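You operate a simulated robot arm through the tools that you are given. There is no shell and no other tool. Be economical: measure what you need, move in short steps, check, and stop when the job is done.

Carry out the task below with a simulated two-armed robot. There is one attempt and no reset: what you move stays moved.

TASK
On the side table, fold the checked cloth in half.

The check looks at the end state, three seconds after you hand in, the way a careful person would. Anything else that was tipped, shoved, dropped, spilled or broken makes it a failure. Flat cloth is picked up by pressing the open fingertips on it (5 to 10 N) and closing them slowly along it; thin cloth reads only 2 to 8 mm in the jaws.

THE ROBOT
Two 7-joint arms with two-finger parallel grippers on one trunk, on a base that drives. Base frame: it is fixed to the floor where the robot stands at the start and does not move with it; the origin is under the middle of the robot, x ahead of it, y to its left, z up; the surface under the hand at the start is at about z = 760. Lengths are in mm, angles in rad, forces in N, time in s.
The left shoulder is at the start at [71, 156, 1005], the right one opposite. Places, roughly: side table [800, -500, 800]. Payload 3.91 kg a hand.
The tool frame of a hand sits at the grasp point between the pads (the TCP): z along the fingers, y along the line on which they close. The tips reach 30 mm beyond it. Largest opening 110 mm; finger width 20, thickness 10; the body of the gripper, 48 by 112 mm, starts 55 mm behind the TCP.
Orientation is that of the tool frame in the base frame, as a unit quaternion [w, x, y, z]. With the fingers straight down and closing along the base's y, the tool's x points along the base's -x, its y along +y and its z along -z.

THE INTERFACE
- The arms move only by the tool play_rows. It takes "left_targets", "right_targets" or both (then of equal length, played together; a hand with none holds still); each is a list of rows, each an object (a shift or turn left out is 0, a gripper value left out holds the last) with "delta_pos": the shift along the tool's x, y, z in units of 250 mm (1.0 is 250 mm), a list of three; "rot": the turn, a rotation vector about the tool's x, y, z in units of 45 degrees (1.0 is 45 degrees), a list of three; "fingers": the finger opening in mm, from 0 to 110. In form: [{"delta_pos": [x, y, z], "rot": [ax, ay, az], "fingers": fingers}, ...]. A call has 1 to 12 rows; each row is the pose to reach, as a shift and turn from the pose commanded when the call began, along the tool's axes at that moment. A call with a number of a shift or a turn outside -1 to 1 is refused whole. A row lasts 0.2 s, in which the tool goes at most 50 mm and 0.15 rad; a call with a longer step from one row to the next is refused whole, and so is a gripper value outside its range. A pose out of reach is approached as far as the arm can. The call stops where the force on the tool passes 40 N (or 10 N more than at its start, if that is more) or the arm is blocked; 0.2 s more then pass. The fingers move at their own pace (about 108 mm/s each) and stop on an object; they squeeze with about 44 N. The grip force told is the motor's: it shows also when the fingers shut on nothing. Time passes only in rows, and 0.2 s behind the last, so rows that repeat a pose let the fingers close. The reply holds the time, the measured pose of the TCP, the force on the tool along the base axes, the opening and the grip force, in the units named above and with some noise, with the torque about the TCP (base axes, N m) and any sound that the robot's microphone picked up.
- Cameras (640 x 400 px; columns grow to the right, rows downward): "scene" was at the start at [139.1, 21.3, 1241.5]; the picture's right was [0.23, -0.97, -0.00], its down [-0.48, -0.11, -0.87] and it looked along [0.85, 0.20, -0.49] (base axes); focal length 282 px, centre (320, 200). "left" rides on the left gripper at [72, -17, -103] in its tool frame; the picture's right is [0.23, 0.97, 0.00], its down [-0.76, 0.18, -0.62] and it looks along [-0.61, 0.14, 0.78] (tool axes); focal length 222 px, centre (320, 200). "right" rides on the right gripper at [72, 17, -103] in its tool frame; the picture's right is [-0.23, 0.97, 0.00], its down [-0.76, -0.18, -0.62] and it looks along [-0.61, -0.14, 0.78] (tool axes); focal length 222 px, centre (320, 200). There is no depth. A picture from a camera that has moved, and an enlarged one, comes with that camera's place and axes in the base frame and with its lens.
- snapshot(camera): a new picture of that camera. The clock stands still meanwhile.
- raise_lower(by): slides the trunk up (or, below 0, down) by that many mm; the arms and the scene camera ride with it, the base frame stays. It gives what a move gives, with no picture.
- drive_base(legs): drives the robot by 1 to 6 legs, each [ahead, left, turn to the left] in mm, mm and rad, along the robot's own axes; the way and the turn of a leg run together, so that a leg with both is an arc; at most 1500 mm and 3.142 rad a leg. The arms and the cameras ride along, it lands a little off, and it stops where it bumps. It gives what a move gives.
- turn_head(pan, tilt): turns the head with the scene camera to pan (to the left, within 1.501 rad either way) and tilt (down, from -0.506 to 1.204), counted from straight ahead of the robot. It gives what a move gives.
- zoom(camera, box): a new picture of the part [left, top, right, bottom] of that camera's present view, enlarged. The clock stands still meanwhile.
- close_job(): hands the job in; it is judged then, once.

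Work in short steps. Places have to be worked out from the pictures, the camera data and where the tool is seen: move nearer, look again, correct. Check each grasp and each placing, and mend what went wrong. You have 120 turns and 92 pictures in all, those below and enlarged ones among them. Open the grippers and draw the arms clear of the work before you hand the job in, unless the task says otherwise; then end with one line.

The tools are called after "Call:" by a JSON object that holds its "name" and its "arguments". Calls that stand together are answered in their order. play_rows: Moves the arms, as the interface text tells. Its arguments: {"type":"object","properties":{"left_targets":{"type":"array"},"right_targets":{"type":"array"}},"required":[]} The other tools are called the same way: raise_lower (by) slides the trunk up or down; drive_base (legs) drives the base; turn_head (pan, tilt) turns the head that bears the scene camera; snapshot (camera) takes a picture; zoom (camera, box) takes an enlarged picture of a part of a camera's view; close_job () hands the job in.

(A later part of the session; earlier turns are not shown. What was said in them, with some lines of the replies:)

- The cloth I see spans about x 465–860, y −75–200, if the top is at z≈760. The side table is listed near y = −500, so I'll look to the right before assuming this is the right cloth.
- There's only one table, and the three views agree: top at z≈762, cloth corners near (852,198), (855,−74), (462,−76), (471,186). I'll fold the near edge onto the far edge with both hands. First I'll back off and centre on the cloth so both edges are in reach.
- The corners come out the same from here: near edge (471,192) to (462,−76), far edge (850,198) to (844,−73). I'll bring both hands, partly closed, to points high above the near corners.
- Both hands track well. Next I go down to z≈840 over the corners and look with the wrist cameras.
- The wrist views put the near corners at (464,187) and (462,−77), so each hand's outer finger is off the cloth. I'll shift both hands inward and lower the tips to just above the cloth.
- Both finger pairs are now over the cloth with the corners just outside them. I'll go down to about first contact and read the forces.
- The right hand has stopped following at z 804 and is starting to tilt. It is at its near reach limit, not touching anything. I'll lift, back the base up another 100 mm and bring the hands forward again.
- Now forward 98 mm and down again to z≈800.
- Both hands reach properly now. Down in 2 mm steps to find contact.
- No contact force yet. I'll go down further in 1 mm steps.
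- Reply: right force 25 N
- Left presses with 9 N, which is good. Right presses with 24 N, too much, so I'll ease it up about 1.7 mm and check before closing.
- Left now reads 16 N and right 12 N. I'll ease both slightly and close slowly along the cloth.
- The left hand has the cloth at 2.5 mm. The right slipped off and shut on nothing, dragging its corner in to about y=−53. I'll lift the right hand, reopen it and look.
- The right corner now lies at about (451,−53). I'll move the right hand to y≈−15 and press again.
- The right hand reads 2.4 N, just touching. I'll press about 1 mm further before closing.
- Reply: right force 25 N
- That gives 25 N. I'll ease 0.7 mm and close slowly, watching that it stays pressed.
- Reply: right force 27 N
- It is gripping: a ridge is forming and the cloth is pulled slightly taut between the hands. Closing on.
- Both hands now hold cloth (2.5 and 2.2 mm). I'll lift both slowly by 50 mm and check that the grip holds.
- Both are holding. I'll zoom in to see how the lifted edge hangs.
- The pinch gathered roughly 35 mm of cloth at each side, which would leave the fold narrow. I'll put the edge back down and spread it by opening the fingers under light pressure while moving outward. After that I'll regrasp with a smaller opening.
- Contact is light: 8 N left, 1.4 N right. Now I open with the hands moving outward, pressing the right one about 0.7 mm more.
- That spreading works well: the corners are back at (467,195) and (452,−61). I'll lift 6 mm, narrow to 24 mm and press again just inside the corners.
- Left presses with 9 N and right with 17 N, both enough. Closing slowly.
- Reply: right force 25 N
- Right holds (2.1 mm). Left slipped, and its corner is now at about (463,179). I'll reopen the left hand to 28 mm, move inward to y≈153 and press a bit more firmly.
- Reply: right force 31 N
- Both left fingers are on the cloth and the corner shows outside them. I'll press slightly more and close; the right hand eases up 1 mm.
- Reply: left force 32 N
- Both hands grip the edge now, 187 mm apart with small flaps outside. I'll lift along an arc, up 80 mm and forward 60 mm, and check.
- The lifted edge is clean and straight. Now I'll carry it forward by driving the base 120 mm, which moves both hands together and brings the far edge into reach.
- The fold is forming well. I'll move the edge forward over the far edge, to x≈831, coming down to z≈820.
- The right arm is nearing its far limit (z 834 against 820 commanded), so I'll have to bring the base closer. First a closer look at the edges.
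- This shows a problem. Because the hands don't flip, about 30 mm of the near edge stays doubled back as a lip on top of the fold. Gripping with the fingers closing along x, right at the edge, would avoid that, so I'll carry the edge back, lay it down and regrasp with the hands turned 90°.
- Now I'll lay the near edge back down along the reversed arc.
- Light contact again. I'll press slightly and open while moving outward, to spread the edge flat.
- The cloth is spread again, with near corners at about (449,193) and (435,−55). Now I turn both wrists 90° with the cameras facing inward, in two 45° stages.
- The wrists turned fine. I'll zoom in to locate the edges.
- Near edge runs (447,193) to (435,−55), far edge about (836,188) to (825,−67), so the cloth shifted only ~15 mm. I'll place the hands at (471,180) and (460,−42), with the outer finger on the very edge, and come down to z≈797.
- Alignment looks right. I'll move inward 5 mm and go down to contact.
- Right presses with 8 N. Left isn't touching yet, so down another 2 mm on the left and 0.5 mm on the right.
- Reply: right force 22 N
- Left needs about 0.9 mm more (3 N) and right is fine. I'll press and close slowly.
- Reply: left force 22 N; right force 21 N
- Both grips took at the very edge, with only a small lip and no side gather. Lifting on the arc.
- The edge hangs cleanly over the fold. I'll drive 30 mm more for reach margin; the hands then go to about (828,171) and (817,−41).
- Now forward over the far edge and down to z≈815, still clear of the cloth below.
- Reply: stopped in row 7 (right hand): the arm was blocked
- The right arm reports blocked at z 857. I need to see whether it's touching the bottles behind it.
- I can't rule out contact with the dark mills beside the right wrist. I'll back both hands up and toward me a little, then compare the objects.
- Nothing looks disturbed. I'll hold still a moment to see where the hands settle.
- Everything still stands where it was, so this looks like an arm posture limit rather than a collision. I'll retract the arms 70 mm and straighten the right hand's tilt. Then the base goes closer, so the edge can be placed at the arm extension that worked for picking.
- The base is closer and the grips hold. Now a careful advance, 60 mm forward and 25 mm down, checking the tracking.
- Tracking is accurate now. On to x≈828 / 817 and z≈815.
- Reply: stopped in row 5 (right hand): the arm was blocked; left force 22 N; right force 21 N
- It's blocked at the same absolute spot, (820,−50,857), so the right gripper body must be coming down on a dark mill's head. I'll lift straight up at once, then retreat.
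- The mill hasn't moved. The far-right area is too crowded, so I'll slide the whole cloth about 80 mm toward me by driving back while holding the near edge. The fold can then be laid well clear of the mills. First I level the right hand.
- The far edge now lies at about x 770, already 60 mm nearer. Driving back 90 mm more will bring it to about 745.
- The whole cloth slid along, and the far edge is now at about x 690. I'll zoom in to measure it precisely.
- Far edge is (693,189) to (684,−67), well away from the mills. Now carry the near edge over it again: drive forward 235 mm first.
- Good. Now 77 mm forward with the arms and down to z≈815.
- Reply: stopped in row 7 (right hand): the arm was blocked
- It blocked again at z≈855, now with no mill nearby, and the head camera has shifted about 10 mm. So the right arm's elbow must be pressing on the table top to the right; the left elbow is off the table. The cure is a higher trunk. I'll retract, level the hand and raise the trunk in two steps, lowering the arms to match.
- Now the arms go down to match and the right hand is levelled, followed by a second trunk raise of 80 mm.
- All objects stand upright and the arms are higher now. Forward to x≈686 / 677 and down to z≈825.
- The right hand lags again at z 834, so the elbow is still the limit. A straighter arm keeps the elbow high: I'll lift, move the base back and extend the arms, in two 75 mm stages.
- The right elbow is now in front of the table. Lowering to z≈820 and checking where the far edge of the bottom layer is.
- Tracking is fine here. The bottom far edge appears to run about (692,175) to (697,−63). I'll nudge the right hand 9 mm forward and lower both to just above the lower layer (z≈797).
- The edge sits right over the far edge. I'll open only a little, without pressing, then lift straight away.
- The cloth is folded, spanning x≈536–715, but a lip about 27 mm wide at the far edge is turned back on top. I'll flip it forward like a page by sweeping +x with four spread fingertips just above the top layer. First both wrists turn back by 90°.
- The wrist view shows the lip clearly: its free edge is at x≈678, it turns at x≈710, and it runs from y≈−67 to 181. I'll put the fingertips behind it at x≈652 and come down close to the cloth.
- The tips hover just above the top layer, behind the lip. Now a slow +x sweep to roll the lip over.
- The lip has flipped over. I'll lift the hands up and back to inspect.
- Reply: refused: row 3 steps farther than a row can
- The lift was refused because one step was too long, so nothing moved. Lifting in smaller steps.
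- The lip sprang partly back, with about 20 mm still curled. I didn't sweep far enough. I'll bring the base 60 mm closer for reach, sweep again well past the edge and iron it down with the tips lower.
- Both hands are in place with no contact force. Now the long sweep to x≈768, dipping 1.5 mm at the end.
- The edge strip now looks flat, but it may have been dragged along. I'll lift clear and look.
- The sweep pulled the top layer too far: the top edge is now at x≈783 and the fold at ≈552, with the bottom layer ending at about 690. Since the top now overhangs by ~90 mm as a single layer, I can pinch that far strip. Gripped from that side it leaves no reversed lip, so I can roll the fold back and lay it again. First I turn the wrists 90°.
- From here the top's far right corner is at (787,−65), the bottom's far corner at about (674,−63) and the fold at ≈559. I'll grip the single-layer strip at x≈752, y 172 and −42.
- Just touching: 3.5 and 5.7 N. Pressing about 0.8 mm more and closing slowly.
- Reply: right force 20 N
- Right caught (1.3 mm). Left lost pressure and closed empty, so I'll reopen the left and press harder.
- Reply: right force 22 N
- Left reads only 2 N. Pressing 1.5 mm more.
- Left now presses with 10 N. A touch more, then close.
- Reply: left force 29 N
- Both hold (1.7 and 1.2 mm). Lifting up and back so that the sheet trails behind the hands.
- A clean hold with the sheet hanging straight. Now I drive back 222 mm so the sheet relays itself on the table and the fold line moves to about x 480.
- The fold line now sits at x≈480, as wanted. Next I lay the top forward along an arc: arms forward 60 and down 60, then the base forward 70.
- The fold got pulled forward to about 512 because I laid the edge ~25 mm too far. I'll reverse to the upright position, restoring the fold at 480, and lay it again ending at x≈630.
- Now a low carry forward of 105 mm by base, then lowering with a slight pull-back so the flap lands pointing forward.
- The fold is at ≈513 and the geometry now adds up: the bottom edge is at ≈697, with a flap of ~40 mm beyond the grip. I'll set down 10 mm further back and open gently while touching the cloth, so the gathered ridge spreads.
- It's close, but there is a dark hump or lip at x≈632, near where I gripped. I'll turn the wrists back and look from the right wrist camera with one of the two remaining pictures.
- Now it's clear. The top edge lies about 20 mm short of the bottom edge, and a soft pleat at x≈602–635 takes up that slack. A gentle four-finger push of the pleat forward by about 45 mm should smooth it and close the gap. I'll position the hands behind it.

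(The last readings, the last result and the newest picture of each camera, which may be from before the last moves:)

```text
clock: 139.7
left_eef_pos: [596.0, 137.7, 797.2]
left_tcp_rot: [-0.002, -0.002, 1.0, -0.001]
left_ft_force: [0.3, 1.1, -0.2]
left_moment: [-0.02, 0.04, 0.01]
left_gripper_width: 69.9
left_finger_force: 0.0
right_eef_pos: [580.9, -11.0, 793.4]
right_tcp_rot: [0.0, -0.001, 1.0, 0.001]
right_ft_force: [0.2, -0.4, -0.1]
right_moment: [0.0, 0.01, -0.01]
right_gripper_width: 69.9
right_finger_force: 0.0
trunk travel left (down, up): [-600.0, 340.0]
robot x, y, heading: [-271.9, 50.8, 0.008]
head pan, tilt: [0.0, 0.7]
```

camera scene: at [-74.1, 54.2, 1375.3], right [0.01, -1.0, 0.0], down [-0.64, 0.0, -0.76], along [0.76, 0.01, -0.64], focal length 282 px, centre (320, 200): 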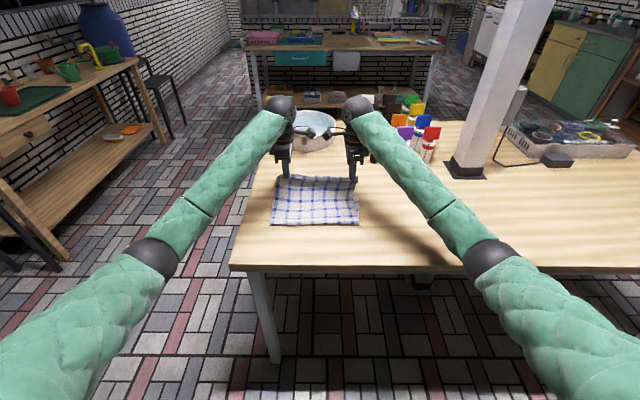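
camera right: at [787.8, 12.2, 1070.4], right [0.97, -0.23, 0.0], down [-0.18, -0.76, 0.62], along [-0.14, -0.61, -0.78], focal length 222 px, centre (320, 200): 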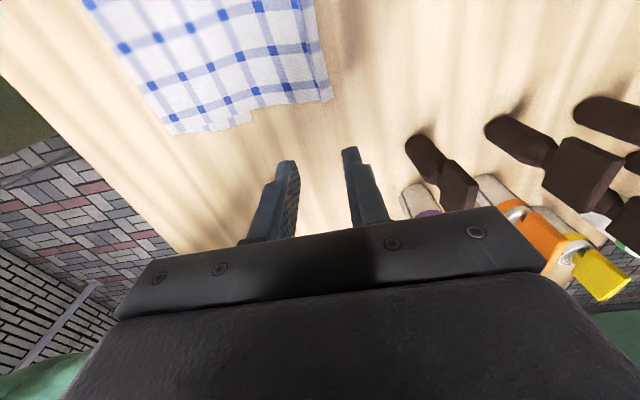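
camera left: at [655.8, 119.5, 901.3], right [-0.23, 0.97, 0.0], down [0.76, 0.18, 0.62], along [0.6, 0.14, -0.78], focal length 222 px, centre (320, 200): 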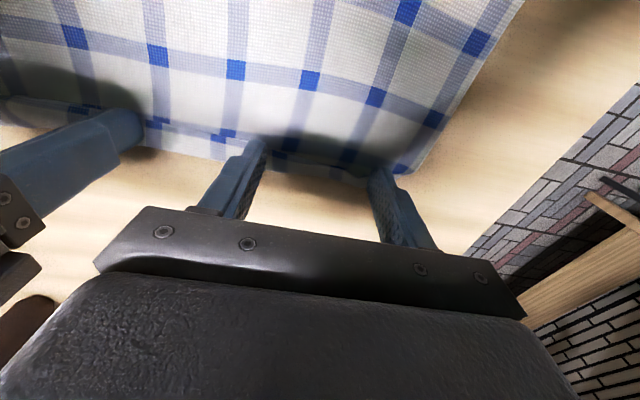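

No contact force. Pushing slowly 66 mm forward, then straight up.

Call:
{"name": "play_rows", "arguments": {"left_targets": [{"delta_pos": [-0.03, 0, 0.004]}, {"delta_pos": [-0.06, 0, 0.004]}, {"delta_pos": [-0.09, 0, 0.004]}, {"delta_pos": [-0.12, 0, 0.004]}, {"delta_pos": [-0.15, 0, 0.004]}, {"delta_pos": [-0.18, 0, 0.004]}, {"delta_pos": [-0.21, 0, 0.004]}, {"delta_pos": [-0.24, 0, 0.004]}, {"delta_pos": [-0.26, 0, 0.004]}, {"delta_pos": [-0.26, 0, 0.004]}, {"delta_pos": [-0.26, 0, -0.06]}, {"delta_pos": [-0.26, 0, -0.2]}], "right_targets": [{"delta_pos": [-0.03, 0, -0.003]}, {"delta_pos": [-0.06, 0, -0.003]}, {"delta_pos": [-0.09, 0, -0.003]}, {"delta_pos": [-0.12, 0, -0.003]}, {"delta_pos": [-0.15, 0, -0.003]}, {"delta_pos": [-0.18, 0, -0.003]}, {"delta_pos": [-0.21, 0, -0.003]}, {"delta_pos": [-0.24, 0, -0.003]}, {"delta_pos": [-0.27, 0, -0.003]}, {"delta_pos": [-0.27, 0, -0.003]}, {"delta_pos": [-0.27, 0, -0.06]}, {"delta_pos": [-0.27, 0, -0.2]}]}}

Call:
{"name": "play_rows", "arguments": {"left_targets": [{"delta_pos": [0, 0.05, -0.15]}, {"delta_pos": [0.1, 0.15, -0.25]}, {"delta_pos": [0.2, 0.28, -0.35]}, {"delta_pos": [0.25, 0.4, -0.45]}, {"delta_pos": [0.25, 0.5, -0.5]}], "right_targets": [{"delta_pos": [0, 0, -0.15]}, {"delta_pos": [0.07, 0, -0.3]}, {"delta_pos": [0.15, 0, -0.4]}, {"delta_pos": [0.2, 0, -0.5]}, {"delta_pos": [0.2, 0, -0.5]}]}}

Call:
{"name": "zoom", "arguments": {"camera": "right", "box": [220, 0, 580, 225]}}

```text
clock: 142.3
left_eef_pos: [659.7, 139.9, 846.6]
left_tcp_rot: [0.0, -0.001, 1.0, -0.001]
left_ft_force: [-0.8, -0.6, 0.0]
left_moment: [0.01, -0.03, 0.05]
left_gripper_width: 70.1
left_finger_force: 0.1
right_eef_pos: [647.3, -12.4, 842.9]
right_tcp_rot: [0.0, 0.0, 1.0, 0.0]
right_ft_force: [-0.7, 0.4, 0.8]
right_moment: [-0.01, -0.04, 0.01]
right_gripper_width: 69.9
right_finger_force: 0.0
trunk travel left (down, up): [-600.0, 340.0]
robot x, y, heading: [-272.7, 51.5, 0.006]
head pan, tilt: [0.0, 0.7]
```

```text
clock: 143.5
left_eef_pos: [595.9, 264.4, 971.5]
left_tcp_rot: [-0.001, -0.001, 1.0, -0.001]
left_ft_force: [0.2, -0.3, -0.1]
left_moment: [0.04, 0.02, -0.03]
left_gripper_width: 70.2
left_finger_force: 0.0
right_eef_pos: [598.5, -12.4, 969.1]
right_tcp_rot: [0.0, 0.0, 1.0, 0.0]
right_ft_force: [0.0, -0.6, 0.0]
right_moment: [0.0, 0.02, -0.01]
right_gripper_width: 70.2
right_finger_force: 0.1
trunk travel left (down, up): [-600.0, 340.0]
robot x, y, heading: [-272.1, 50.9, 0.007]
head pan, tilt: [0.0, 0.7]
```

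```text
1.78 times, centred on (400, 112) of right
camera zoom: at [526.9, 4.6, 1071.5], right [0.23, 0.97, 0.0], down [0.76, -0.18, 0.62], along [0.61, -0.14, -0.78], focal length 395 px, centre (178, 356)
```

zoom: 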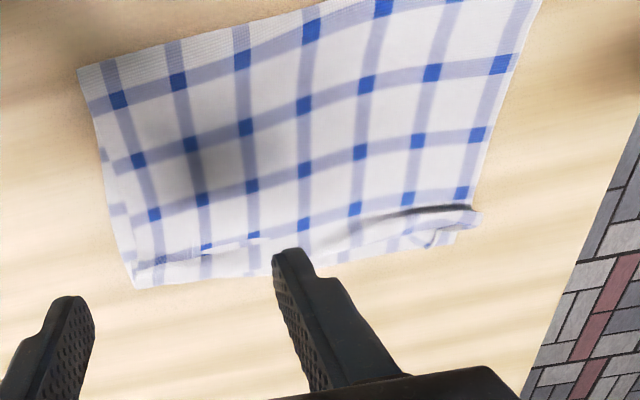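

The pleat is smoothed apart from a slight ripple at the left, and the top edge lies nearly on the bottom edge. The pictures are used up and further prodding risks the fold, so I'll withdraw, grippers open, by driving back.

Call:
{"name": "drive_base", "arguments": {"legs": [[-300, 0, 0]]}}

```text
clock: 145.6
left_eef_pos: [292.4, 259.9, 973.1]
left_tcp_rot: [-0.001, 0.0, 1.0, -0.001]
left_ft_force: [-1.0, 1.3, 0.6]
left_moment: [-0.01, -0.06, -0.02]
left_gripper_width: 69.9
left_finger_force: 0.2
right_eef_pos: [297.4, -15.0, 971.0]
right_tcp_rot: [0.0, 0.001, 1.0, 0.0]
right_ft_force: [-0.2, 0.4, 0.0]
right_moment: [0.03, -0.05, 0.01]
right_gripper_width: 69.8
right_finger_force: 0.0
trunk travel left (down, up): [-600.0, 340.0]
robot x, y, heading: [-573.1, 52.9, 0.004]
head pan, tilt: [0.0, 0.7]
```

The arms are clear of the table and the grippers are open, so I'm handing in.

Call:
{"name": "close_job", "arguments": {}}

```text
The job is handed in.
```

The checked cloth is folded in half on the side table, with a slight ripple at the left of its far edge and the top edge up to about 15 mm short of the bottom one. It also sits roughly 160 mm nearer the front of the table than at the start. In the pictures, nothing else on the table looked moved or tipped.
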